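You operate a simulated robot arm through the tools that you are given. There is no shell and no other tool.

The job below is to be done with a simulated robot arm. You get a single attempt, and the scene is never put back.

Task
Sand the rough patch on the small stool's seat, then oil that patch.
Fine: sand with the cream block; brown dauber from the brown pot, a full coat with no runs; both tools back. Set down upright: cream sanding block, brown oil dauber. A coat counts when it lies all over at full strength: go over it till it gets no stronger. What is to be rubbed or washed off counts as gone when no trace of it is left.

It is judged by the outcome, as a careful person would: the job done as asked, and still so three seconds after it is handed in. It fails if anything else is knocked over, pushed out of place, dropped, spilled or broken.

Robot
A 6-joint arm with a four-finger gripper, fixed in place. Base frame: the origin is on the floor under the middle of its stand, x ahead of it, y to its left, z up. Readings come in cm, degrees, newtons and seconds.
It reaches about 101.2 cm from its shoulder. Its first joint turns from -166.0 to 166.0 degrees. Payload 3.43 kg.
The TCP is the grasp point between the finger pads, 3 cm short of the fingertips. In the tool frame z runs along the fingers and y along their closing line. The gripper opens to 12 cm; its body begins 8.5 cm behind the TCP.
Orientation is told as [roll, pitch, yaw] about the base's x, y, z axes, in that order, counted from this pose: with the fingers straight down and closing along the base's y, the tool's x points along the base's -x, its y along +y and its z along -z.

Tools
- The arm moves only by the tool arm_command. Its argument "moves" is a list of rows, each a list of 3 entries, a list of its own where there are three numbers: the closure in counts, from 0 (fully open) to 255 (shut), then the shift along the tool's x, y, z in units of 200 mm (1.0 is 200 mm), then the turn, a rotation vector about the tool's x, y, z in units of 180 degrees (1.0 is 180 degrees). In form: [[hand, [tx, ty, tz], [wx, wy, wz]], ...]. A call has 1 to 20 rows; each row is the pose to reach, as a shift and turn from the pose commanded when the call began, along the tool's axes at that moment. A call with a number of a shift or a turn outside -1 to 1 is refused whole. Each row takes 0.2 s and may step no farther than 5 cm and 8.6 degrees from the row before; otherwise, or with a gripper value out of range, the whole call is refused. A pose out of reach is approached as far as the arm can. The call stops where the force on the tool passes 40 N (or 10 N more than at its start, if that is more) or the arm is blocked; 0.2 s more then pass. The fingers move at their own pace (about 13.62 cm/s each) and stop on an object; they squeeze with about 32 N. The grip force told is the motor's: it shows also when the fingers shut on nothing. Time passes only in rows, and 0.2 s behind the last, so rows that repeat a pose let the fingers close. It gives the time, the measured TCP pose, the force on the tool (base axes), the opening and the grip force at its end, in the units of the frame above (readings bear some noise), with the torque about the TCP (base axes, N m) and any sound that the robot's microphone picked up.
- Cameras (640 x 400 px; columns grow to the right, rows downward): "scene" is fixed at [40.91, -50.24, 155.3]; the picture's right is [0.94, -0.35, 0.00], its down [-0.14, -0.39, -0.91] and it looks along [0.32, 0.85, -0.41] (base axes); focal length 324 px, centre (320, 200). "wrist" rides on the gripper at [7.1, -1.7, -12.1] in the tool frame; the picture's right is [0.23, 0.97, 0.00], its down [-0.81, 0.19, -0.55] and it looks along [-0.54, 0.13, 0.83] (tool axes); focal length 275 px, centre (320, 200). There is no depth. A picture from a camera that has moved, and an enlarged one, comes with that camera's place and axes in the base frame and with its lens. The place of the scene camera against the robot may be out by one fixed shift of up to 1.2 cm in any direction.
- grab_frame(camera): a new picture of that camera. The clock stands still meanwhile.
- close_up(camera, box): a new picture of the part [left, top, right, bottom] of that camera's present view, enlarged. The clock stands still meanwhile.
- job_done(): hands the job in; it is judged then, once.

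Nothing tells you positions but the pictures and the camera data. Unless the task says otherwise, let go and move clear before handing in.

The tools are called after ">>>" by a JSON object that holds its "op" and its "data". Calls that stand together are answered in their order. arm_command: Moves the arm, as the interface text tells. Its arguments: {"type":"object","properties":{"moves":{"type":"array","items":{"type":"array"}}},"required":["moves"]} The other tools are called the same way: grab_frame (camera) takes a picture; close_up (camera, box) takes an enlarged picture of a part of a camera's view; job_done () hands the job in.

At the start:

```text
time_s: 0.0
eef_pos: [33.54, 47.44, 122.99]
tcp_rot: [0.1, 0.0, 0.0]
contact_force: [-0.1, -0.2, -0.1]
ft_torque: [0.03, 0.0, 0.0]
grip_width: 12.01
gripper_force: 0.0
```

scene: 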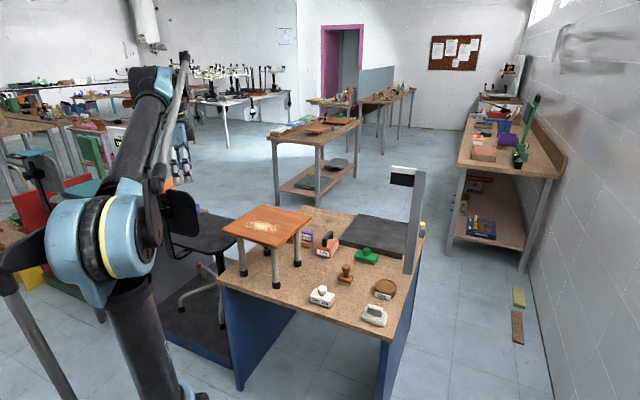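
wrist: 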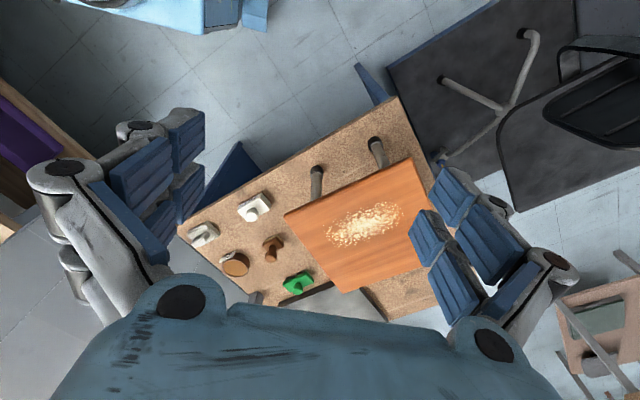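

I see a bench with a small stool on it, a rough patch on its seat, and several tools beside it. I'll take enlarged pictures first to find out what each one is.

>>> {"op": "close_up", "data": {"camera": "scene", "box": [210, 190, 330, 265]}}

>>> {"op": "close_up", "data": {"camera": "scene", "box": [290, 220, 440, 335]}}

>>> {"op": "close_up", "data": {"camera": "wrist", "box": [170, 120, 450, 320]}}

>>> {"op": "close_up", "data": {"camera": "scene", "box": [200, 150, 450, 350]}}

```text
5.33 times, centred on (270, 228) of scene
camera zoom: at [40.91, -50.24, 155.3], right [0.94, -0.35, 0.0], down [-0.14, -0.39, -0.91], along [0.32, 0.85, -0.41], focal length 1725 px, centre (587, 53)
```

zoom: 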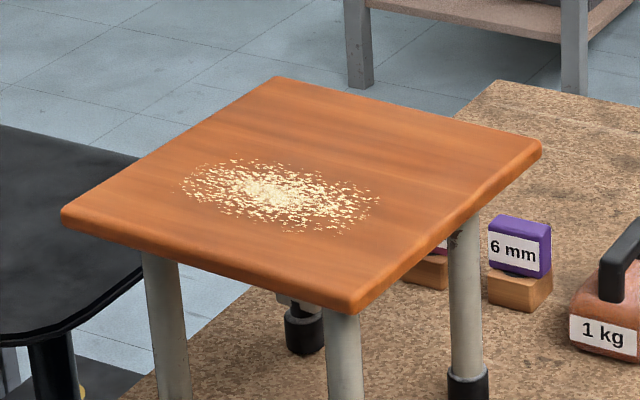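

```text
3.48 times, centred on (365, 278) of scene
camera zoom: at [40.91, -50.24, 155.3], right [0.94, -0.35, 0.0], down [-0.14, -0.39, -0.91], along [0.32, 0.85, -0.41], focal length 1125 px, centre (164, -70)
```

zoom: 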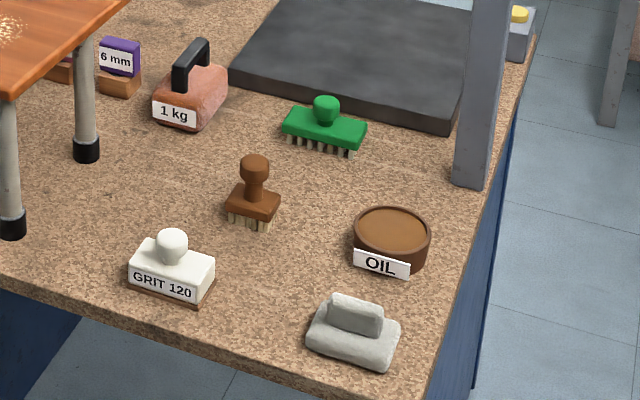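

```text
2.00 times, centred on (310, 220) of wrist
camera zoom: at [26.4, 45.6, 134.96], right [-0.23, 0.97, 0.0], down [0.81, 0.19, 0.55], along [0.54, 0.13, -0.83], focal length 551 px, centre (340, 160)
```

zoom: 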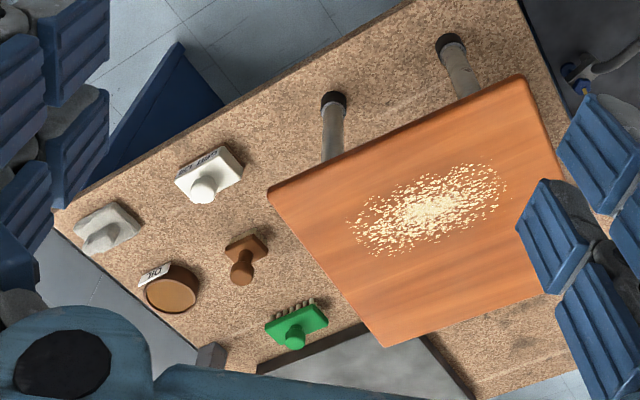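

```text
2.00 times, centred on (325, 250) of scene
camera zoom: at [40.91, -50.24, 155.3], right [0.94, -0.35, 0.0], down [-0.14, -0.39, -0.91], along [0.32, 0.85, -0.41], focal length 647 px, centre (310, 100)
```

zoom: 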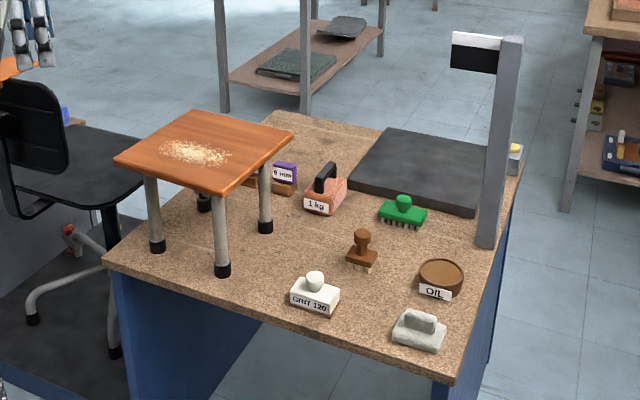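

The GRIT 120 block is the cream sander and the brown knobbed dauber stands next to the oil pot. The stool seat is at about z = 92, centred near (60, 65) and turned by about 41°. I'll move the wrist camera over the tools to locate everything more accurately.

>>> {"op": "arm_command", "data": {"moves": [[0, [-0.13, -0.12, 0.07], [0, 0, 0]], [0, [-0.26, -0.24, 0.14], [0, 0, 0]], [0, [-0.39, -0.36, 0.21], [0, 0, 0]], [0, [-0.52, -0.48, 0.28], [0, 0, 0]], [0, [-0.65, -0.6, 0.35], [0, 0, 0]], [0, [-0.78, -0.72, 0.42], [0, 0, 0]], [0, [-0.91, -0.84, 0.5], [0, 0, 0]], [0, [-0.91, -0.84, 0.5], [0, 0, 0]]]}}

>>> {"op": "grab_frame", "data": {"camera": "wrist"}}

>>> {"op": "grab_frame", "data": {"camera": "scene"}}

```text
time_s: 1.8
eef_pos: [50.54, 30.6, 113.33]
tcp_rot: [0.1, -0.6, 0.0]
contact_force: [0.2, -0.2, -0.2]
ft_torque: [-0.02, -0.01, 0.01]
grip_width: 11.99
gripper_force: 0.1
```

```text
taken
camera wrist: at [43.21, 28.81, 125.28], right [-0.23, 0.97, 0.0], down [0.8, 0.19, 0.56], along [0.55, 0.13, -0.83], focal length 275 px, centre (320, 200)
```

wrist: 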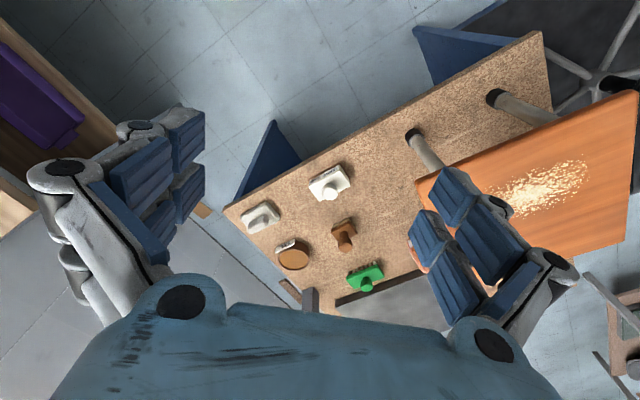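

```text
taken
```

scene: 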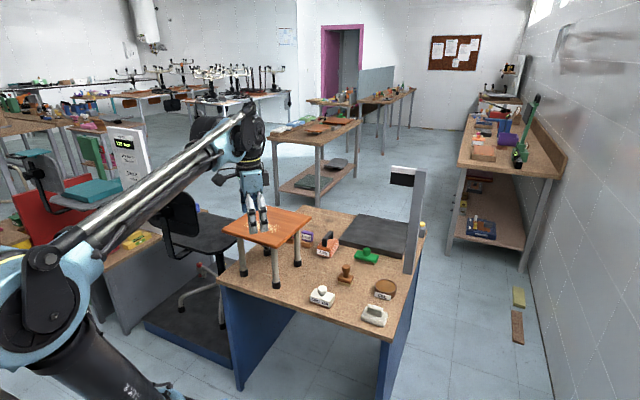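

The camera now has a clearer view of the tools. I'll enlarge the tools and the finger geometry before going closer.

>>> {"op": "close_up", "data": {"camera": "wrist", "box": [220, 140, 420, 310]}}

>>> {"op": "close_up", "data": {"camera": "wrist", "box": [0, 80, 320, 280]}}

>>> {"op": "close_up", "data": {"camera": "scene", "box": [210, 150, 310, 250]}}

```text
2.35 times, centred on (320, 225) of wrist
camera zoom: at [43.21, 28.81, 125.28], right [-0.23, 0.97, 0.0], down [0.8, 0.19, 0.56], along [0.55, 0.13, -0.83], focal length 648 px, centre (320, 141)
```

zoom: 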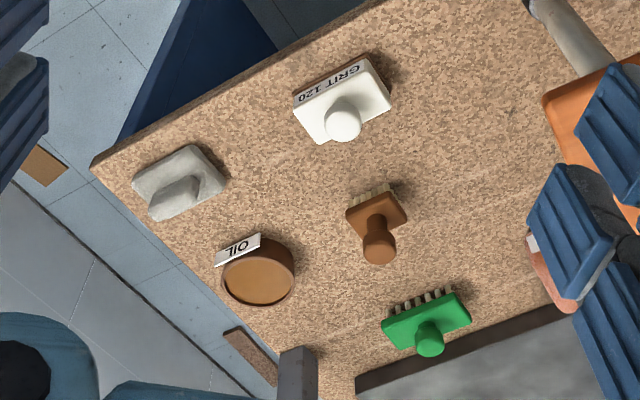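

```text
2.00 times, centred on (160, 180) of wrist
camera zoom: at [43.21, 28.81, 125.28], right [-0.23, 0.97, 0.0], down [0.8, 0.19, 0.56], along [0.55, 0.13, -0.83], focal length 551 px, centre (640, 240)
```

zoom: 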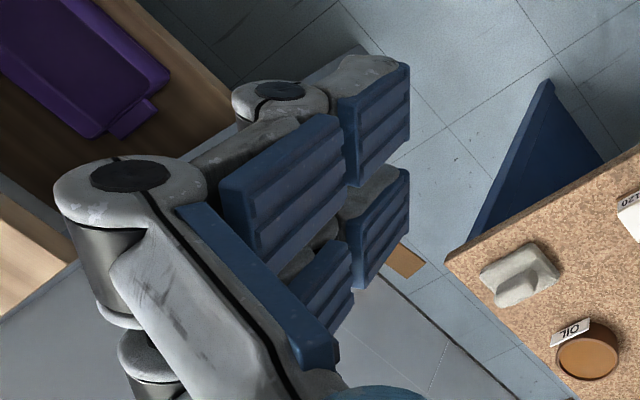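

```text
4.00 times, centred on (260, 200) of scene
camera zoom: at [40.91, -50.24, 155.3], right [0.94, -0.35, 0.0], down [-0.14, -0.39, -0.91], along [0.32, 0.85, -0.41], focal length 1294 px, centre (560, 200)
```

zoom: 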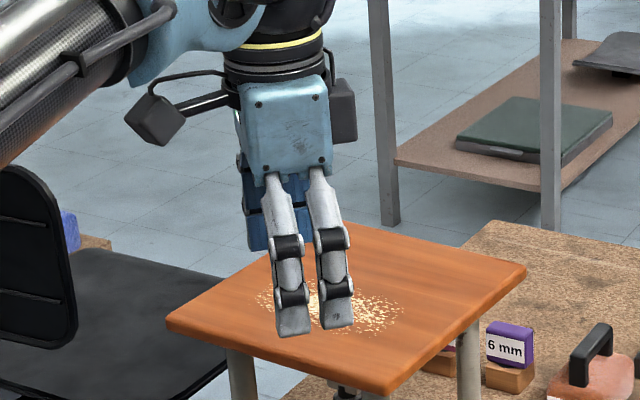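

The seat top triangulates to z ≈ 92, the sander's knob to about (73.5, 38, 75) and the pot's rim to about (98, 34, 72). I'll move lower over the tools for a more precise view.

>>> {"op": "arm_command", "data": {"moves": [[0, [-0.14, 0.03, 0.12], [0, 0, 0]], [0, [-0.28, 0.06, 0.24], [0, 0, 0]], [0, [-0.42, 0.09, 0.36], [0, 0, 0]], [0, [-0.56, 0.12, 0.48], [0, 0, 0]], [0, [-0.7, 0.15, 0.58], [0, 0, 0]], [0, [-0.84, 0.18, 0.68], [0, 0, 0]], [0, [-0.98, 0.2, 0.78], [0, 0, 0]], [0, [-0.98, 0.2, 0.78], [0, 0, 0]], [0, [-0.98, 0.2, 0.78], [0, 0, 0]], [0, [-0.98, 0.2, 0.78], [0, 0, 0]]]}}

>>> {"op": "grab_frame", "data": {"camera": "wrist"}}

>>> {"op": "grab_frame", "data": {"camera": "scene"}}

```text
time_s: 4.0
eef_pos: [69.99, 34.96, 98.08]
tcp_rot: [0.2, -0.5, -0.1]
contact_force: [0.0, 1.1, -0.8]
ft_torque: [0.0, 0.01, -0.02]
grip_width: 12.0
gripper_force: 0.1
```

```text
taken
camera wrist: at [62.69, 33.14, 110.01], right [-0.23, 0.97, 0.0], down [0.8, 0.19, 0.56], along [0.55, 0.13, -0.83], focal length 275 px, centre (320, 200)
```

wrist: 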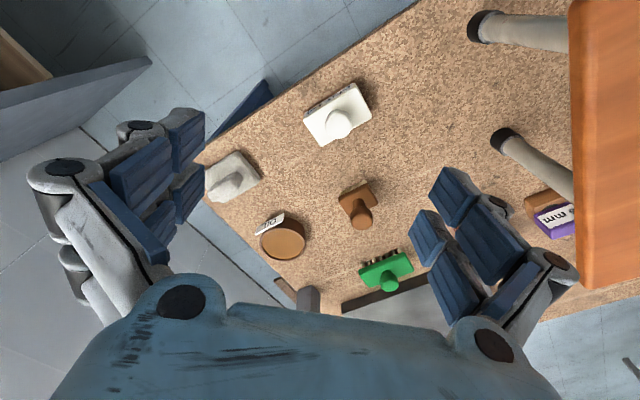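

```text
taken
```

scene: 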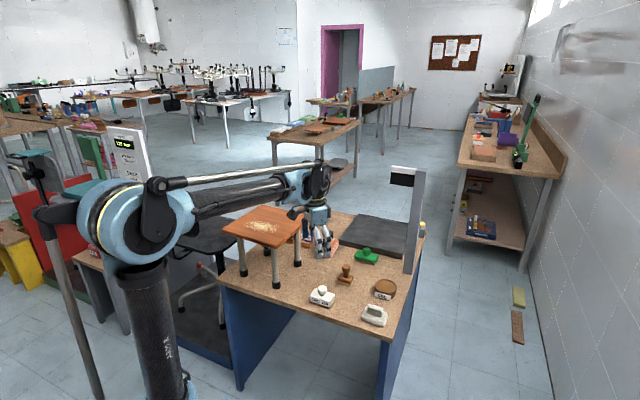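

The arm stands about 1.3 cm short in x of what I commanded. I'll check whether it settles, and enlarge the tools.

>>> {"op": "arm_command", "data": {"moves": [[0, [0, 0, 0], [0, 0, 0]], [0, [0, 0, 0], [0, 0, 0]], [0, [0, 0, 0], [0, 0, 0]]]}}

>>> {"op": "close_up", "data": {"camera": "wrist", "box": [180, 60, 420, 210]}}

>>> {"op": "close_up", "data": {"camera": "wrist", "box": [240, 160, 420, 310]}}

```text
time_s: 4.8
eef_pos: [69.97, 34.94, 98.08]
tcp_rot: [0.1, -0.5, 0.0]
contact_force: [0.0, 0.5, 0.4]
ft_torque: [0.02, 0.0, 0.0]
grip_width: 12.01
gripper_force: 0.1
```

```text
2.67 times, centred on (300, 135) of wrist
camera zoom: at [62.69, 33.14, 110.02], right [-0.23, 0.97, 0.0], down [0.8, 0.19, 0.56], along [0.55, 0.13, -0.83], focal length 734 px, centre (373, 373)
```

zoom: 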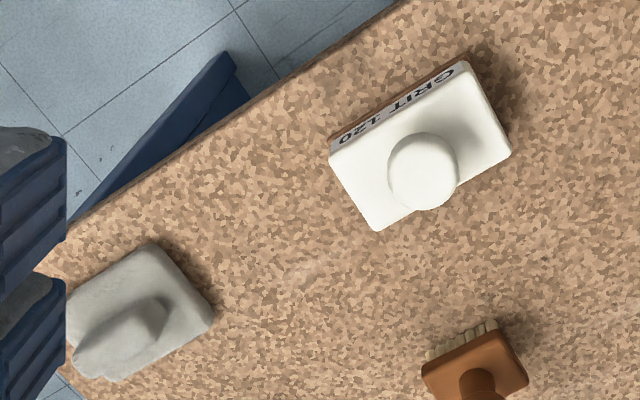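

```text
2.67 times, centred on (330, 235) of wrist
camera zoom: at [62.69, 33.14, 110.02], right [-0.23, 0.97, 0.0], down [0.8, 0.19, 0.56], along [0.55, 0.13, -0.83], focal length 734 px, centre (293, 107)
```

zoom: 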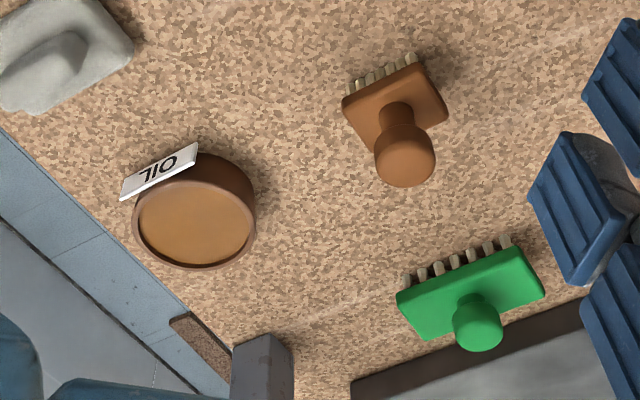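

The arm's standing offset stays steady, so I'll steer by the measured pose. The sander's knob is near (73.4, 38, 75) and the block's long side lies at about 136°, the same as the seat's. I'll come down above the knob and look again.

>>> {"op": "arm_command", "data": {"moves": [[0, [-0.05, 0.045, 0.1], [0, 0, 0]], [0, [-0.1, 0.09, 0.25], [0, 0, 0]], [0, [-0.15, 0.13, 0.4], [0, 0, 0]], [0, [-0.17, 0.153, 0.55], [0, 0, 0]], [0, [-0.17, 0.153, 0.55], [0, 0, 0]], [0, [-0.17, 0.153, 0.55], [0, 0, 0]]]}}

>>> {"op": "grab_frame", "data": {"camera": "wrist"}}

>>> {"op": "close_up", "data": {"camera": "scene", "box": [260, 190, 420, 340]}}

```text
time_s: 6.2
eef_pos: [73.54, 37.6, 87.1]
tcp_rot: [0.1, -0.6, 0.1]
contact_force: [-0.1, -0.4, -0.3]
ft_torque: [0.0, -0.02, 0.0]
grip_width: 11.98
gripper_force: 0.1
```

```text
taken
camera wrist: at [66.26, 35.81, 99.09], right [-0.23, 0.97, 0.0], down [0.8, 0.19, 0.56], along [0.55, 0.13, -0.83], focal length 275 px, centre (320, 200)
```

wrist: 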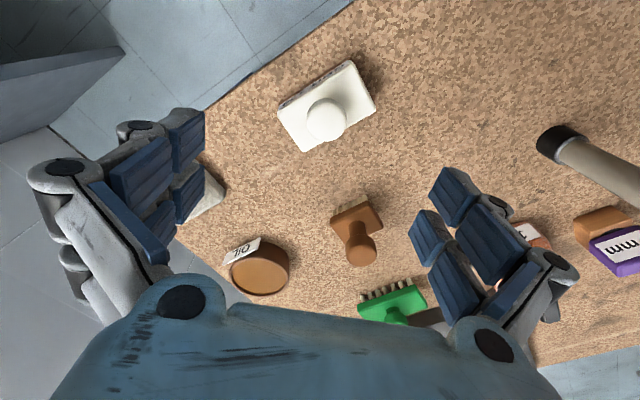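

```text
2.67 times, centred on (340, 265) of scene
camera zoom: at [40.91, -50.24, 155.3], right [0.94, -0.35, 0.0], down [-0.14, -0.39, -0.91], along [0.32, 0.85, -0.41], focal length 863 px, centre (267, 27)
```

zoom: 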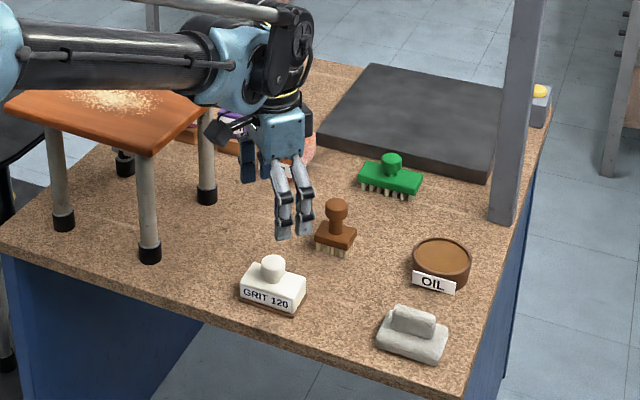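

I have the knob's x and y well enough, but its height needs a wider baseline. I'll take a close-up here and then another from 10 cm to the side.

>>> {"op": "close_up", "data": {"camera": "wrist", "box": [260, 50, 420, 150]}}

>>> {"op": "close_up", "data": {"camera": "wrist", "box": [200, 180, 440, 330]}}

>>> {"op": "arm_command", "data": {"moves": [[0, [0, -0.15, 0], [0, 0, 0]], [0, [0, -0.3, 0], [0, 0, 0]], [0, [0, -0.45, 0], [0, 0, 0]], [0, [0, -0.55, 0], [0, 0, 0]], [0, [0, -0.55, 0], [0, 0, 0]], [0, [0, -0.55, 0], [0, 0, 0]]]}}

>>> {"op": "grab_frame", "data": {"camera": "wrist"}}

>>> {"op": "close_up", "data": {"camera": "wrist", "box": [340, 60, 500, 160]}}

>>> {"op": "close_up", "data": {"camera": "wrist", "box": [260, 160, 500, 310]}}

```text
4.00 times, centred on (340, 100) of wrist
camera zoom: at [66.26, 35.81, 99.09], right [-0.23, 0.97, 0.0], down [0.8, 0.19, 0.56], along [0.55, 0.13, -0.83], focal length 1101 px, centre (240, 600)
```

zoom: 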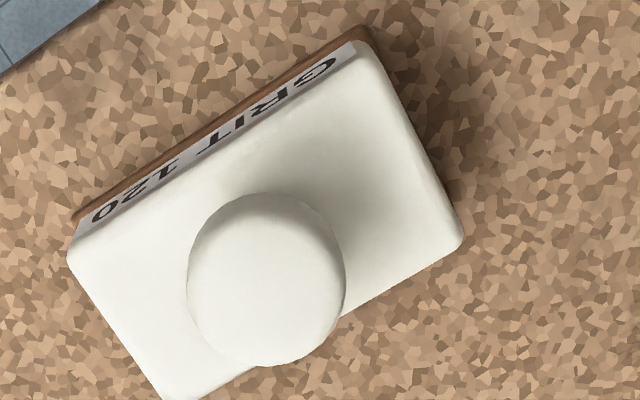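

```text
2.67 times, centred on (320, 255) of wrist
camera zoom: at [66.26, 35.81, 99.09], right [-0.23, 0.97, 0.0], down [0.8, 0.19, 0.56], along [0.55, 0.13, -0.83], focal length 734 px, centre (320, 53)
```

zoom: 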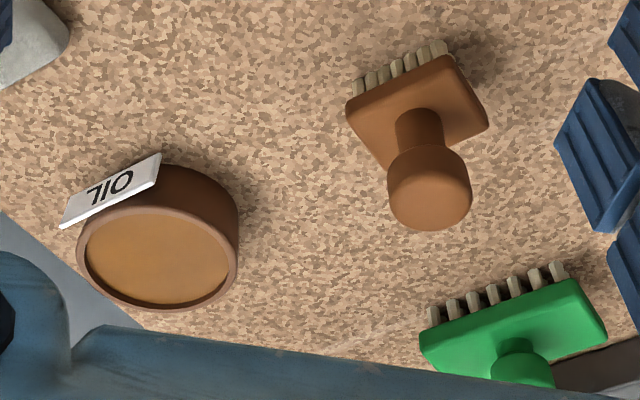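

```text
time_s: 7.6
eef_pos: [73.88, 26.56, 87.04]
tcp_rot: [0.1, -0.8, 0.0]
contact_force: [-0.4, 0.7, 0.1]
ft_torque: [-0.01, -0.03, -0.01]
grip_width: 11.99
gripper_force: 0.1
```

```text
taken
camera wrist: at [66.63, 24.77, 99.13], right [-0.23, 0.97, 0.0], down [0.8, 0.19, 0.56], along [0.55, 0.13, -0.83], focal length 275 px, centre (320, 200)
```

wrist: 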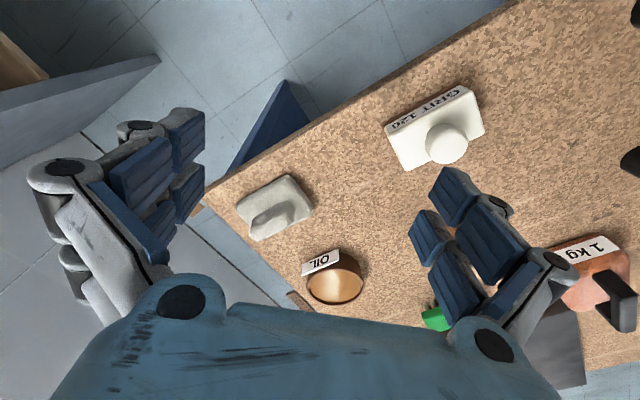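

```text
4.00 times, centred on (420, 110) of wrist
camera zoom: at [66.63, 24.77, 99.13], right [-0.23, 0.97, 0.0], down [0.8, 0.19, 0.56], along [0.55, 0.13, -0.83], focal length 1101 px, centre (-80, 560)
```

zoom: 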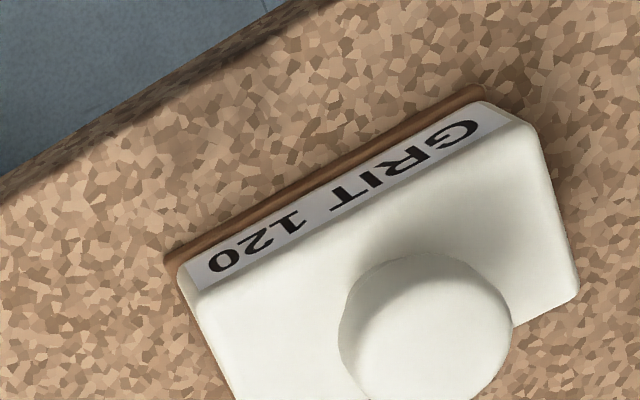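

```text
2.67 times, centred on (380, 235) of wrist
camera zoom: at [66.63, 24.77, 99.13], right [-0.23, 0.97, 0.0], down [0.8, 0.19, 0.56], along [0.55, 0.13, -0.83], focal length 734 px, centre (160, 107)
```

zoom: 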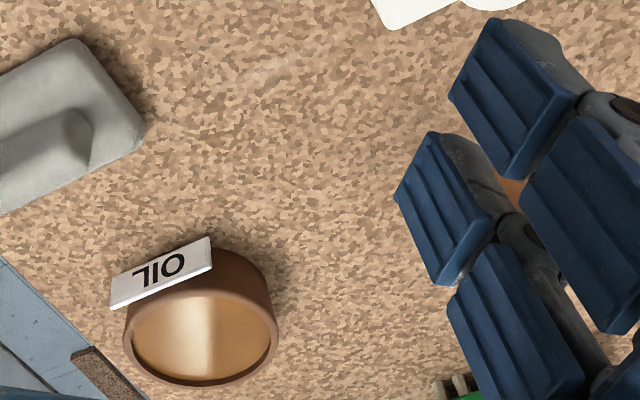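

The knob's centre is at about (73.6, 38.1, 75.5), the block's top face at z ≈ 73 and the table at z ≈ 70. I'll centre over the knob at a safe height and check before going down.

>>> {"op": "arm_command", "data": {"moves": [[0, [0.0, 0.15, 0], [0, 0, 0]], [0, [0.0, 0.3, 0], [0, 0, 0]], [0, [0.01, 0.45, 0.05], [0, 0, 0]], [0, [0.013, 0.575, 0.15], [0, 0, 0]], [0, [0.013, 0.575, 0.25], [0, 0, 0]], [0, [0.013, 0.575, 0.25], [0, 0, 0]], [0, [0.013, 0.575, 0.25], [0, 0, 0]]]}}

>>> {"op": "grab_frame", "data": {"camera": "wrist"}}

>>> {"op": "close_up", "data": {"camera": "scene", "box": [270, 220, 390, 320]}}

```text
time_s: 9.2
eef_pos: [73.64, 38.12, 82.08]
tcp_rot: [0.0, -0.6, 0.0]
contact_force: [-0.6, 0.4, 0.9]
ft_torque: [-0.02, 0.01, 0.0]
grip_width: 12.0
gripper_force: 0.1
```

```text
taken
camera wrist: at [66.37, 36.36, 94.01], right [-0.23, 0.97, 0.0], down [0.8, 0.19, 0.56], along [0.55, 0.13, -0.83], focal length 275 px, centre (320, 200)
```

wrist: 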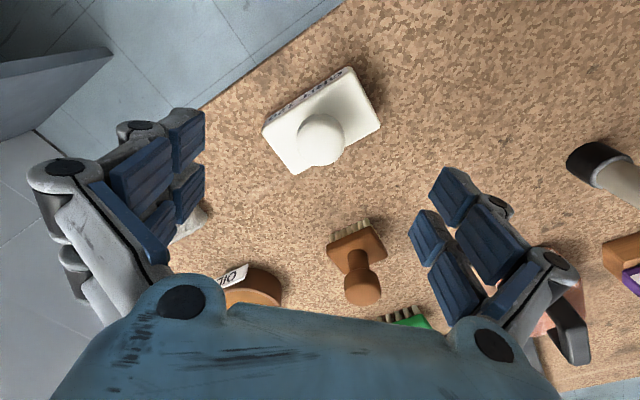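

```text
4.00 times, centred on (330, 270) of scene
camera zoom: at [40.91, -50.24, 155.3], right [0.94, -0.35, 0.0], down [-0.14, -0.39, -0.91], along [0.32, 0.85, -0.41], focal length 1294 px, centre (280, -80)
```

zoom: 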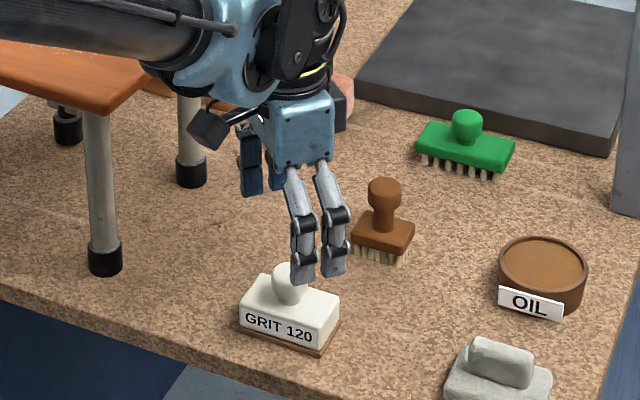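

The gripper is centred over the knob at (73.6, 38.1). I'll go straight down until the fingertips are just above the block's top face.

>>> {"op": "arm_command", "data": {"moves": [[0, [0, 0, 0.07], [0, 0, 0]], [0, [0, 0, 0.14], [0, 0, 0]], [0, [0, 0, 0.2], [0, 0, 0]], [0, [0, 0, 0.25], [0, 0, 0]], [0, [0, 0, 0.25], [0, 0, 0]], [0, [0, 0, 0.25], [0, 0, 0]]]}}

>>> {"op": "grab_frame", "data": {"camera": "wrist"}}

>>> {"op": "close_up", "data": {"camera": "scene", "box": [280, 240, 380, 320]}}

```text
time_s: 10.6
eef_pos: [73.58, 38.29, 76.99]
tcp_rot: [0.2, -0.6, -0.1]
contact_force: [0.6, 0.4, 0.2]
ft_torque: [0.0, -0.04, 0.02]
grip_width: 12.02
gripper_force: 0.1
```

```text
taken
camera wrist: at [66.26, 36.42, 88.97], right [-0.23, 0.97, 0.0], down [0.8, 0.19, 0.56], along [0.55, 0.13, -0.83], focal length 275 px, centre (320, 200)
```

wrist: 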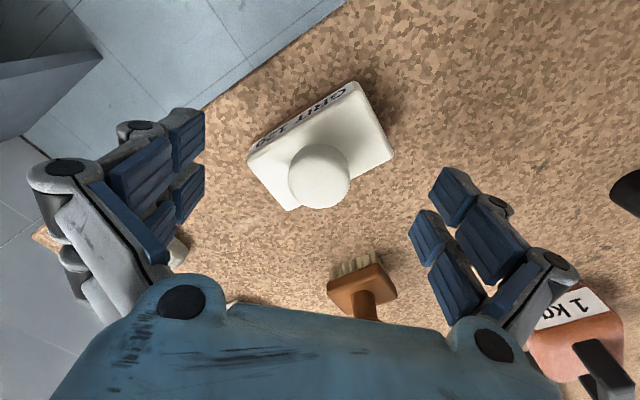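

```text
5.00 times, centred on (330, 280) of scene
camera zoom: at [40.91, -50.24, 155.3], right [0.94, -0.35, 0.0], down [-0.14, -0.39, -0.91], along [0.32, 0.85, -0.41], focal length 1617 px, centre (270, -200)
```

zoom: 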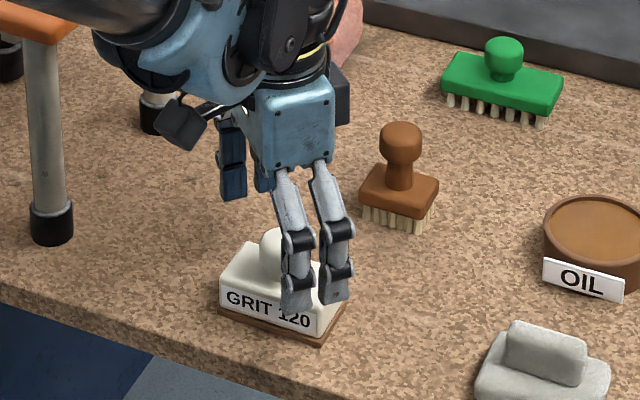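

The knob sits between the open fingers, in line with the TCP. I'll close the grip now.

>>> {"op": "arm_command", "data": {"moves": [[120, [0, 0, 0], [0, 0, 0]], [180, [0, 0, 0], [0, 0, 0]], [255, [0, 0, 0], [0, 0, 0]], [255, [0, 0, 0], [0, 0, 0]], [255, [0, 0, 0], [0, 0, 0]], [255, [0, 0, 0], [0, 0, 0]]]}}

>>> {"op": "grab_frame", "data": {"camera": "wrist"}}

>>> {"op": "close_up", "data": {"camera": "scene", "box": [280, 240, 380, 320]}}

```text
time_s: 12.0
eef_pos: [73.58, 38.26, 77.02]
tcp_rot: [0.1, -0.7, 0.0]
contact_force: [0.2, 0.8, 3.6]
ft_torque: [0.05, -0.06, 0.01]
grip_width: 3.04
gripper_force: 32.1
```

```text
taken
camera wrist: at [66.26, 36.42, 88.98], right [-0.23, 0.97, 0.0], down [0.8, 0.19, 0.56], along [0.55, 0.13, -0.83], focal length 275 px, centre (320, 200)
```

wrist: 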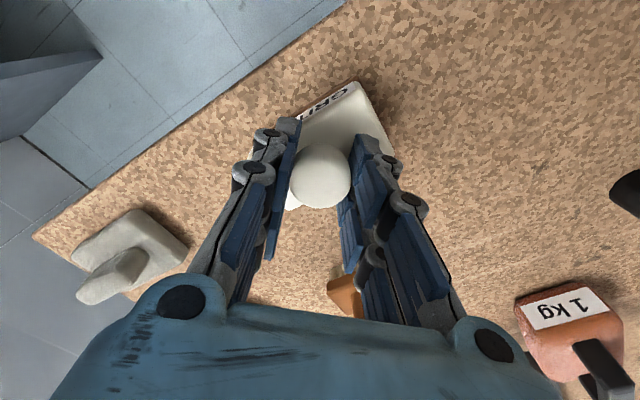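

```text
5.00 times, centred on (330, 280) of scene
camera zoom: at [40.91, -50.24, 155.3], right [0.94, -0.35, 0.0], down [-0.14, -0.39, -0.91], along [0.32, 0.85, -0.41], focal length 1617 px, centre (270, -200)
```

zoom: 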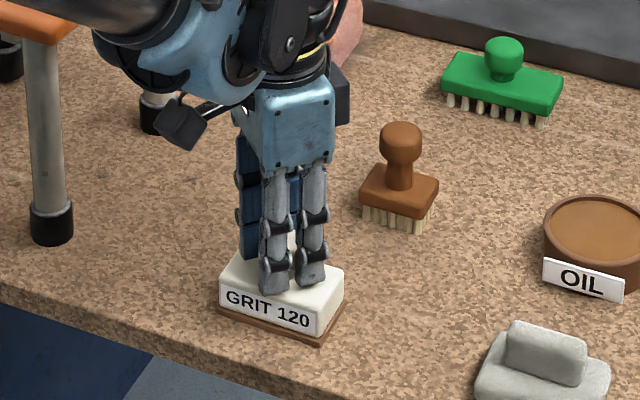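

The knob is gripped at 3.04 cm with about 32 N. I'll lift a few cm and check that the block hangs firmly and level.

>>> {"op": "arm_command", "data": {"moves": [[255, [0, 0, -0.04], [0, 0, 0]], [255, [0, 0, -0.1], [0, 0, 0]], [255, [0, 0, -0.18], [0, 0, 0]], [255, [0, 0, -0.26], [0, 0, 0]], [255, [0, 0, -0.3], [0, 0, 0]], [255, [0, 0, -0.3], [0, 0, 0]]]}}

>>> {"op": "close_up", "data": {"camera": "scene", "box": [280, 220, 380, 320]}}

>>> {"op": "grab_frame", "data": {"camera": "wrist"}}

```text
time_s: 13.4
eef_pos: [73.47, 38.12, 83.21]
tcp_rot: [0.2, -0.6, 0.0]
contact_force: [-0.5, -0.2, -1.0]
ft_torque: [-0.03, -0.01, 0.0]
grip_width: 3.0
gripper_force: 31.9
```

```text
4.00 times, centred on (330, 270) of scene
camera zoom: at [40.91, -50.24, 155.3], right [0.94, -0.35, 0.0], down [-0.14, -0.39, -0.91], along [0.32, 0.85, -0.41], focal length 1294 px, centre (280, -80)
```

zoom: 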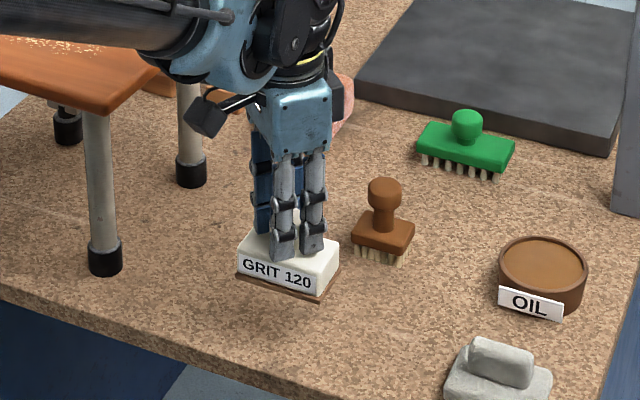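

```text
taken
camera wrist: at [66.12, 36.37, 95.22], right [-0.23, 0.97, 0.0], down [0.8, 0.19, 0.56], along [0.55, 0.13, -0.83], focal length 275 px, centre (320, 200)
```

wrist: 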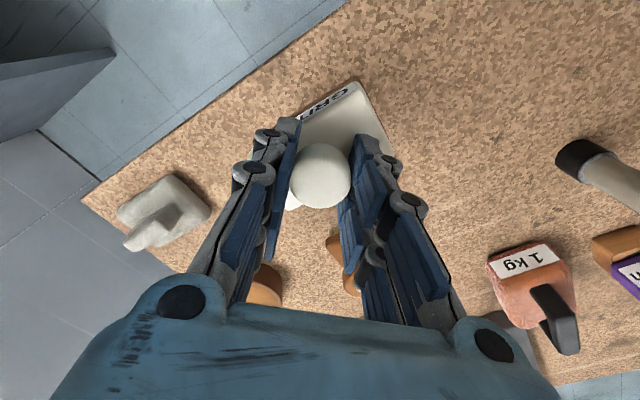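

The block hangs level and firm. I'll raise it well above the seat height, then swing back to see the patch from above.

>>> {"op": "arm_command", "data": {"moves": [[255, [0, 0, -0.2], [0, 0, 0]], [255, [0, 0, -0.42], [0, 0, 0]], [255, [0, 0, -0.64], [0, 0, 0]], [255, [0, 0, -0.86], [0, 0, 0]], [255, [0.06, 0, -1.0], [0, 0, 0]], [255, [0.25, 0.06, -1.0], [0, 0, 0]], [255, [0.45, 0.14, -1.0], [0, 0, 0]], [255, [0.65, 0.22, -1.0], [0, 0, 0]], [255, [0.85, 0.3, -1.0], [0, 0, 0]], [255, [1.0, 0.36, -1.0], [0, 0, 0]], [255, [1.0, 0.36, -1.0], [0, 0, 0]], [255, [1.0, 0.36, -1.0], [0, 0, 0]]]}}

>>> {"op": "grab_frame", "data": {"camera": "wrist"}}

>>> {"op": "grab_frame", "data": {"camera": "scene"}}

```text
time_s: 16.0
eef_pos: [53.2, 45.8, 103.29]
tcp_rot: [0.1, -0.6, -0.1]
contact_force: [0.0, 0.0, 0.0]
ft_torque: [-0.03, 0.02, -0.01]
grip_width: 3.0
gripper_force: 31.8
```

```text
taken
camera wrist: at [45.87, 43.88, 115.29], right [-0.23, 0.97, 0.0], down [0.8, 0.19, 0.56], along [0.55, 0.13, -0.83], focal length 275 px, centre (320, 200)
```

wrist: 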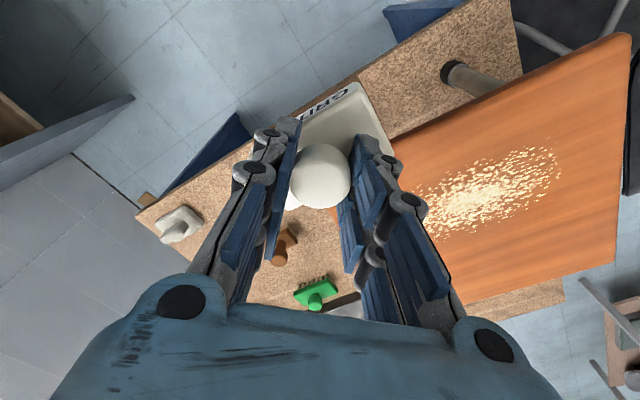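

```text
taken
```

scene: 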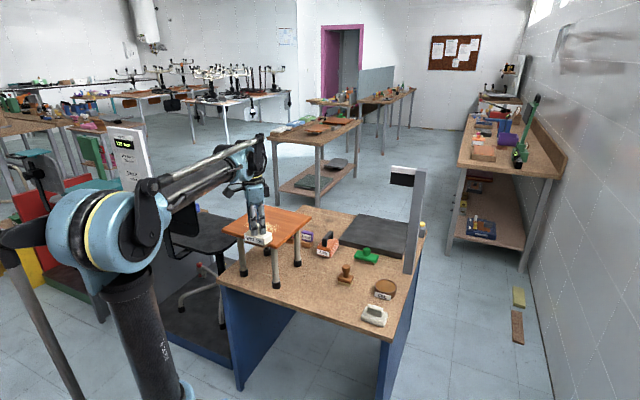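

The seat and patch are in view but partly hidden by the fingers. I'll shift sideways to see the whole patch.

>>> {"op": "arm_command", "data": {"moves": [[255, [0, -0.15, -0.1], [0, 0, 0]], [255, [0, -0.3, -0.2], [0, 0, 0]], [255, [-0.05, -0.45, -0.25], [0, 0, 0]], [255, [-0.05, -0.45, -0.25], [0, 0, 0]], [255, [-0.05, -0.45, -0.25], [0, 0, 0]]]}}

>>> {"op": "close_up", "data": {"camera": "wrist", "box": [400, 50, 640, 250]}}

>>> {"op": "close_up", "data": {"camera": "scene", "box": [210, 190, 330, 265]}}

```text
time_s: 17.2
eef_pos: [54.04, 36.44, 108.14]
tcp_rot: [0.1, -0.6, 0.0]
contact_force: [0.9, -0.9, -0.6]
ft_torque: [0.02, -0.03, -0.07]
grip_width: 2.99
gripper_force: 32.0
```

```text
2.00 times, centred on (520, 150) of wrist
camera zoom: at [46.78, 34.72, 120.16], right [-0.23, 0.97, 0.0], down [0.8, 0.19, 0.56], along [0.55, 0.13, -0.83], focal length 551 px, centre (-80, 300)
```

zoom: 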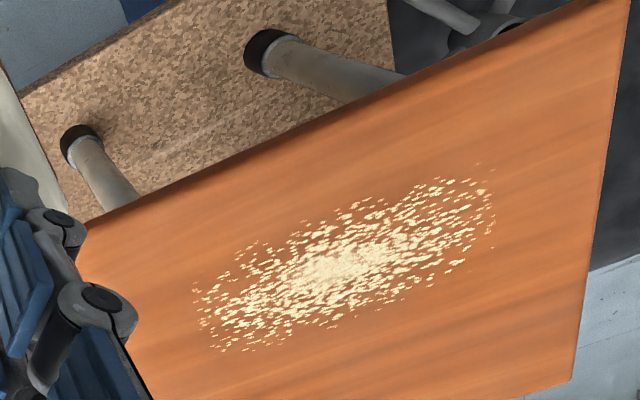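

```text
5.33 times, centred on (270, 228) of scene
camera zoom: at [40.91, -50.24, 155.3], right [0.94, -0.35, 0.0], down [-0.14, -0.39, -0.91], along [0.32, 0.85, -0.41], focal length 1725 px, centre (587, 53)
```

zoom: 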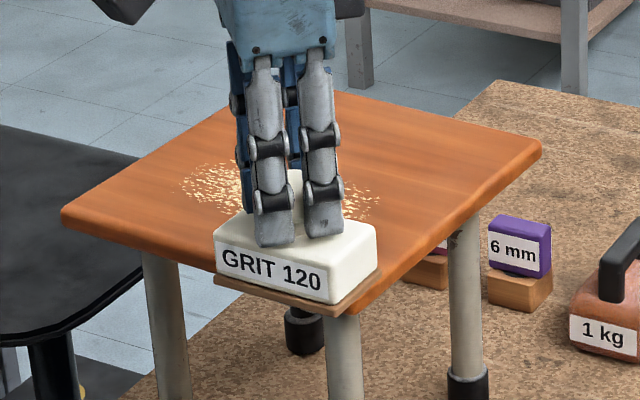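

The patch is an ellipse about 17 × 9 cm, centred near (57.7, 62.3), with its long axis at about 131°, the same as the seat edge. I'll carry the block over its centre, staying well above the seat.

>>> {"op": "arm_command", "data": {"moves": [[255, [-0.03, 0.2, 0], [0, 0, 0]], [255, [-0.07, 0.42, 0], [0, 0, 0]], [255, [-0.11, 0.64, 0], [0, 0, 0]], [255, [-0.15, 0.86, 0], [0, 0, 0]], [255, [-0.183, 1.0, 0], [0, 0, 0]], [255, [-0.183, 1.0, 0], [0, 0, 0]]]}}

>>> {"op": "arm_command", "data": {"moves": [[255, [0, 0.15, 0], [0, 0, 0]], [255, [0, 0.293, 0.1], [0, 0, 0]], [255, [0, 0.293, 0.2], [0, 0, 0]], [255, [0, 0.293, 0.28], [0, 0, 0]], [255, [0, 0.293, 0.28], [0, 0, 0]], [255, [0, 0.293, 0.28], [0, 0, 0]]]}}

>>> {"op": "grab_frame", "data": {"camera": "wrist"}}

>>> {"op": "close_up", "data": {"camera": "scene", "box": [200, 130, 340, 265]}}

```text
time_s: 18.6
eef_pos: [57.76, 56.18, 108.42]
tcp_rot: [0.1, -0.8, 0.0]
contact_force: [-0.2, 0.4, -1.3]
ft_torque: [-0.03, 0.0, 0.02]
grip_width: 3.02
gripper_force: 31.7
```

```text
time_s: 20.0
eef_pos: [58.06, 62.17, 102.57]
tcp_rot: [0.1, -0.6, 0.0]
contact_force: [0.0, 0.0, -0.5]
ft_torque: [-0.02, -0.05, 0.02]
grip_width: 3.04
gripper_force: 31.6
```

```text
taken
camera wrist: at [50.85, 60.43, 114.53], right [-0.23, 0.97, 0.0], down [0.8, 0.19, 0.56], along [0.55, 0.13, -0.83], focal length 275 px, centre (320, 200)
```

wrist: 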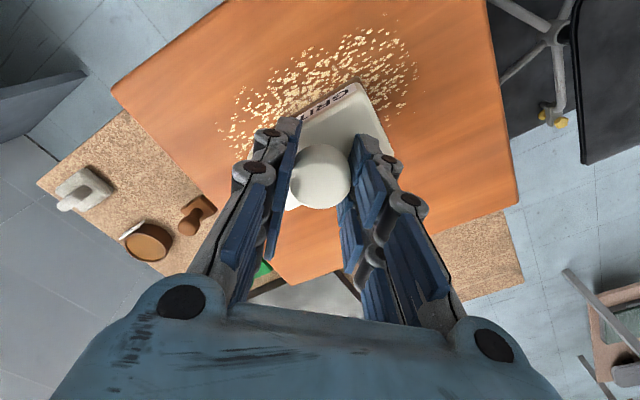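

```text
2.96 times, centred on (270, 198) of scene
camera zoom: at [40.91, -50.24, 155.3], right [0.94, -0.35, 0.0], down [-0.14, -0.39, -0.91], along [0.32, 0.85, -0.41], focal length 958 px, centre (468, 207)
```

zoom: 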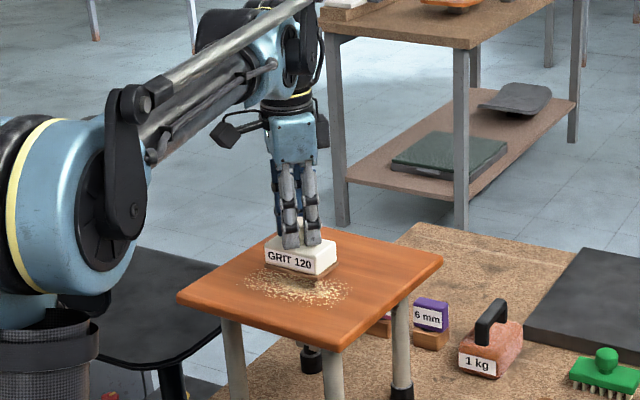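

The block is centred above the patch with its bottom about 3 cm over the seat. I'll lower it slowly to find contact.

>>> {"op": "arm_command", "data": {"moves": [[255, [0.015, 0, 0.05], [0, 0, 0]], [255, [0.015, 0, 0.1], [0, 0, 0]], [255, [0.015, 0, 0.13], [0, 0, 0]], [255, [0.015, 0, 0.145], [0, 0, 0]], [255, [0.015, 0, 0.155], [0, 0, 0]], [255, [0.015, 0, 0.155], [0, 0, 0]]]}}

>>> {"op": "close_up", "data": {"camera": "scene", "box": [210, 190, 330, 265]}}

```text
time_s: 20.8
eef_pos: [56.49, 62.35, 100.78]
tcp_rot: [0.1, -1.3, -0.1]
contact_force: [2.0, 0.1, -2.4]
ft_torque: [-0.01, 0.21, -0.03]
grip_width: 3.06
gripper_force: 31.8
stopped in row 4: the force on the tool passed its limit at 46 N (the readings are from after the stop); the commanded pose is now the measured one
```

```text
5.33 times, centred on (270, 228) of scene
camera zoom: at [40.91, -50.24, 155.3], right [0.94, -0.35, 0.0], down [-0.14, -0.39, -0.91], along [0.32, 0.85, -0.41], focal length 1725 px, centre (587, 53)
```

zoom: 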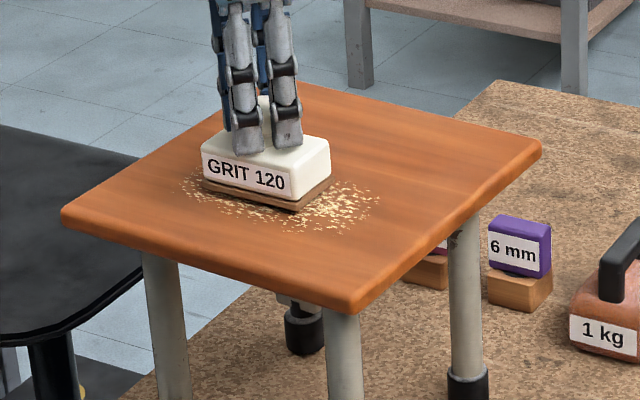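

The block touched earlier than I estimated, at about TCP z = 100, and the arm re-based its commanded pose. I'll lift 1 cm, correct the small pitch drift and read the pose again.

>>> {"op": "arm_command", "data": {"moves": [[255, [0, 0, -0.03], [0, 0.0036, 0]], [255, [-0.03, 0, -0.05], [0, 0.0036, 0]], [255, [-0.06, 0, -0.05], [0, 0.0036, 0]], [255, [-0.06, 0, -0.05], [0, 0.0036, 0]], [255, [-0.06, 0, -0.05], [0, 0.0036, 0]]]}}

>>> {"op": "close_up", "data": {"camera": "scene", "box": [210, 190, 330, 265]}}

>>> {"op": "grab_frame", "data": {"camera": "wrist"}}

```text
time_s: 22.0
eef_pos: [57.78, 62.24, 101.8]
tcp_rot: [0.4, -0.8, -0.1]
contact_force: [0.0, -0.2, -1.0]
ft_torque: [0.02, 0.0, 0.02]
grip_width: 3.0
gripper_force: 32.3
```

```text
5.33 times, centred on (270, 228) of scene
camera zoom: at [40.91, -50.24, 155.3], right [0.94, -0.35, 0.0], down [-0.14, -0.39, -0.91], along [0.32, 0.85, -0.41], focal length 1725 px, centre (587, 53)
```

zoom: 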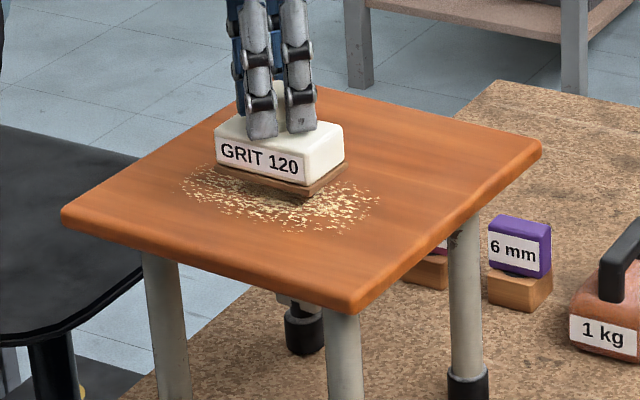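

```text
taken
camera wrist: at [50.36, 60.41, 113.73], right [-0.23, 0.97, 0.0], down [0.8, 0.19, 0.56], along [0.55, 0.13, -0.83], focal length 275 px, centre (320, 200)
```

wrist: 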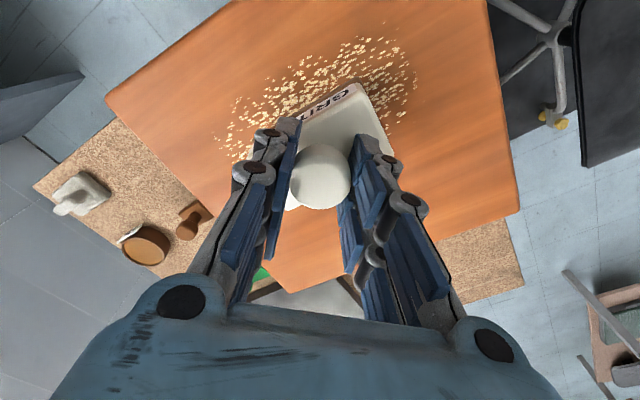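

Gripper and stool both look fine. I'll approach the surface again in millimetre steps, watching the force.

>>> {"op": "arm_command", "data": {"moves": [[255, [0, 0, 0.015], [0, 0, 0]], [255, [0, 0, 0.03], [0, 0, 0]], [255, [0, 0, 0.04], [0, 0, 0]], [255, [0, 0, 0.05], [0, 0, 0]], [255, [0, 0, 0.05], [0, 0, 0]]]}}

>>> {"op": "arm_command", "data": {"moves": [[255, [0, 0, 0.005], [0, 0, 0]], [255, [0, 0, 0.01], [0, 0, 0]], [255, [0, 0, 0.015], [0, 0, 0]], [255, [0, 0, 0.015], [0, 0, 0]]]}}

```text
time_s: 23.2
eef_pos: [57.7, 62.25, 100.86]
tcp_rot: [0.2, -0.8, 0.0]
contact_force: [-0.4, 0.5, -1.9]
ft_torque: [0.0, 0.02, 0.0]
grip_width: 3.01
gripper_force: 31.8
```

```text
time_s: 24.2
eef_pos: [57.71, 62.19, 100.38]
tcp_rot: [0.2, -0.8, 0.0]
contact_force: [0.2, -0.4, -1.2]
ft_torque: [0.0, -0.04, -0.02]
grip_width: 3.0
gripper_force: 32.5
```

No contact yet at z = 100.4. I'll keep going down in 1 mm steps.

>>> {"op": "arm_command", "data": {"moves": [[255, [0, 0, 0.005], [0, 0, 0]], [255, [0, 0, 0.01], [0, 0, 0]], [255, [0, 0, 0.015], [0, 0, 0]], [255, [0, 0, 0.015], [0, 0, 0]]]}}

```text
time_s: 25.2
eef_pos: [57.71, 62.18, 100.25]
tcp_rot: [0.2, -0.8, 0.0]
contact_force: [-0.6, 0.9, -0.4]
ft_torque: [-0.01, 0.01, -0.02]
grip_width: 3.01
gripper_force: 32.3
```

>>> {"op": "arm_command", "data": {"moves": [[255, [0, 0, 0.005], [0, 0, 0]], [255, [0, 0, 0.01], [0, 0, 0]], [255, [0, 0, 0.01], [0, 0, 0]]]}}

>>> {"op": "close_up", "data": {"camera": "scene", "box": [225, 200, 305, 250]}}

```text
time_s: 26.0
eef_pos: [57.67, 62.17, 100.1]
tcp_rot: [0.2, -0.9, 0.0]
contact_force: [-1.5, 2.9, 36.0]
ft_torque: [-0.04, 0.43, 0.08]
grip_width: 2.99
gripper_force: 31.8
```

```text
8.00 times, centred on (265, 225) of scene
camera zoom: at [40.91, -50.24, 155.3], right [0.94, -0.35, 0.0], down [-0.14, -0.39, -0.91], along [0.32, 0.85, -0.41], focal length 2588 px, centre (760, 0)
```

zoom: 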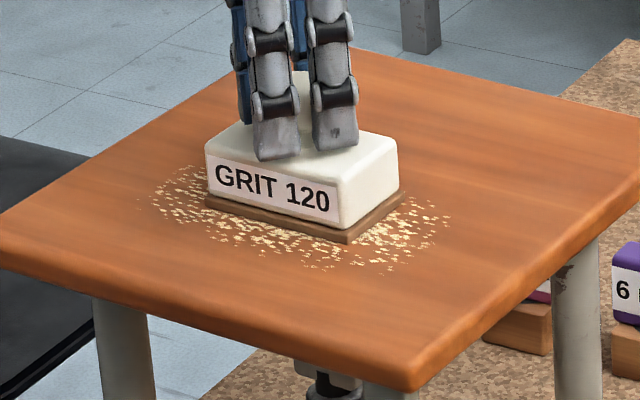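

I have contact, and the arm is stiff (about 36 N for 1–2 mm). I'll back off to a light pressure and level the block slightly before stroking.

>>> {"op": "arm_command", "data": {"moves": [[255, [0, 0, -0.003], [0, 0.001, 0]], [255, [0, 0, -0.006], [0, 0.0015, 0]], [255, [0, 0, -0.006], [0, 0.0015, 0]]]}}

```text
time_s: 26.8
eef_pos: [57.68, 62.28, 100.12]
tcp_rot: [0.1, -0.5, -0.1]
contact_force: [-5.4, -3.0, 18.3]
ft_torque: [-0.1, -0.15, 0.02]
grip_width: 2.98
gripper_force: 32.0
```

Contact is now about 18 N with little tilt moment. I'll try a short stroke along the patch and watch how the force changes.

>>> {"op": "arm_command", "data": {"moves": [[255, [0.0331, 0.0375, 0], [0, 0, 0]], [255, [0.0661, 0.075, 0], [0, 0, 0]], [255, [0.0992, 0.1125, 0], [0, 0, 0]], [255, [0.0992, 0.1125, 0], [0, 0, 0]]]}}

>>> {"op": "close_up", "data": {"camera": "scene", "box": [225, 200, 305, 250]}}

```text
time_s: 27.8
eef_pos: [55.6, 64.37, 100.13]
tcp_rot: [0.3, -0.6, 0.0]
contact_force: [8.3, -6.4, 23.7]
ft_torque: [-0.15, -0.34, 0.09]
grip_width: 3.0
gripper_force: 32.4
```

```text
8.00 times, centred on (265, 225) of scene
camera zoom: at [40.91, -50.24, 155.3], right [0.94, -0.35, 0.0], down [-0.14, -0.39, -0.91], along [0.32, 0.85, -0.41], focal length 2588 px, centre (760, 0)
```

zoom: 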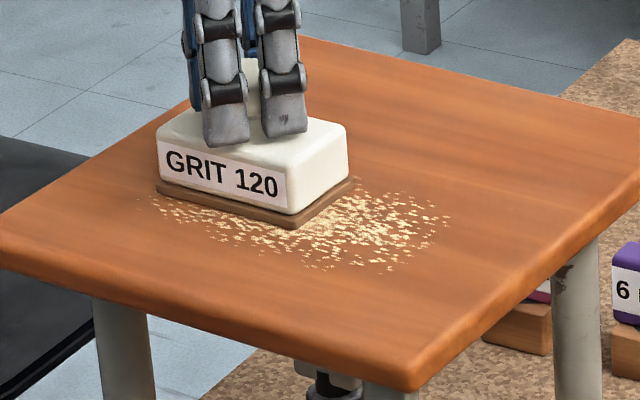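

The stroke works, with the force around 24 N. I'll do longer back-and-forth strokes along the patch.

>>> {"op": "arm_command", "data": {"moves": [[255, [-0.0397, -0.045, 0], [0, 0, 0]], [255, [-0.0793, -0.09, 0], [0, 0, 0]], [255, [-0.119, -0.135, 0], [0, 0, 0]], [255, [-0.1587, -0.18, 0], [0, 0, 0]], [255, [-0.1983, -0.225, 0], [0, 0, 0]], [255, [-0.238, -0.27, 0], [0, 0, 0]], [255, [-0.2777, -0.315, 0], [0, 0, 0]], [255, [-0.2777, -0.315, 0], [0, 0, 0]]]}}

>>> {"op": "close_up", "data": {"camera": "scene", "box": [225, 200, 305, 250]}}

```text
time_s: 29.6
eef_pos: [61.28, 58.09, 100.1]
tcp_rot: [0.1, -0.6, 0.0]
contact_force: [-3.7, 5.8, 19.3]
ft_torque: [0.03, 0.16, 0.07]
grip_width: 2.99
gripper_force: 31.7
```

```text
8.00 times, centred on (265, 225) of scene
camera zoom: at [40.91, -50.24, 155.3], right [0.94, -0.35, 0.0], down [-0.14, -0.39, -0.91], along [0.32, 0.85, -0.41], focal length 2588 px, centre (760, 0)
```

zoom: 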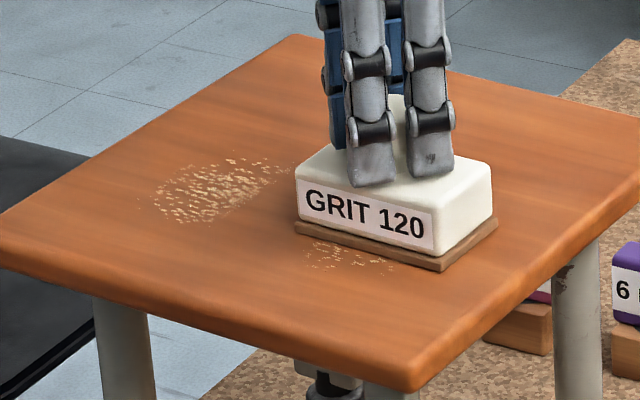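

Sanding works well: the strip the block passed over is clean. I'll stroke to the far end along the centre line now.

>>> {"op": "arm_command", "data": {"moves": [[255, [0.0397, 0.045, 0], [0, 0, 0]], [255, [0.0793, 0.09, 0], [0, 0, 0]], [255, [0.119, 0.135, 0], [0, 0, 0]], [255, [0.1587, 0.18, 0], [0, 0, 0]], [255, [0.1983, 0.225, 0], [0, 0, 0]], [255, [0.238, 0.27, 0], [0, 0, 0]], [255, [0.2777, 0.315, 0], [0, 0, 0]], [255, [0.3173, 0.36, 0], [0, 0, 0]], [255, [0.357, 0.405, 0], [0, 0, 0]], [255, [0.397, 0.45, 0], [0, 0, 0]], [255, [0.413, 0.469, 0], [0, 0, 0]], [255, [0.413, 0.469, 0], [0, 0, 0]]]}}

>>> {"op": "close_up", "data": {"camera": "scene", "box": [215, 195, 315, 258]}}

```text
time_s: 32.2
eef_pos: [52.96, 67.73, 100.22]
tcp_rot: [0.2, -0.5, -0.1]
contact_force: [1.0, 0.6, -1.4]
ft_torque: [-0.01, -0.02, -0.02]
grip_width: 3.02
gripper_force: 31.6
```

```text
6.35 times, centred on (265, 226) of scene
camera zoom: at [40.91, -50.24, 155.3], right [0.94, -0.35, 0.0], down [-0.14, -0.39, -0.91], along [0.32, 0.85, -0.41], focal length 2054 px, centre (669, 32)
```

zoom: 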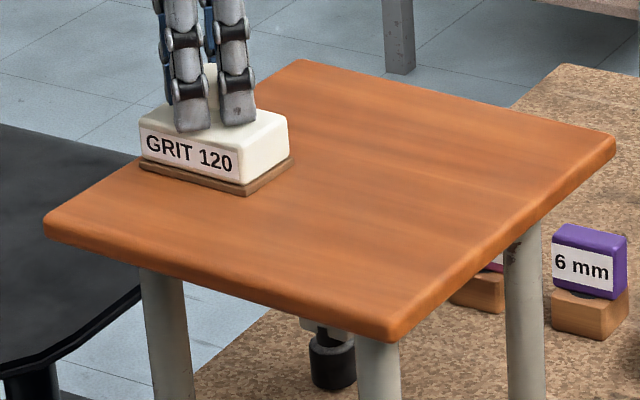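

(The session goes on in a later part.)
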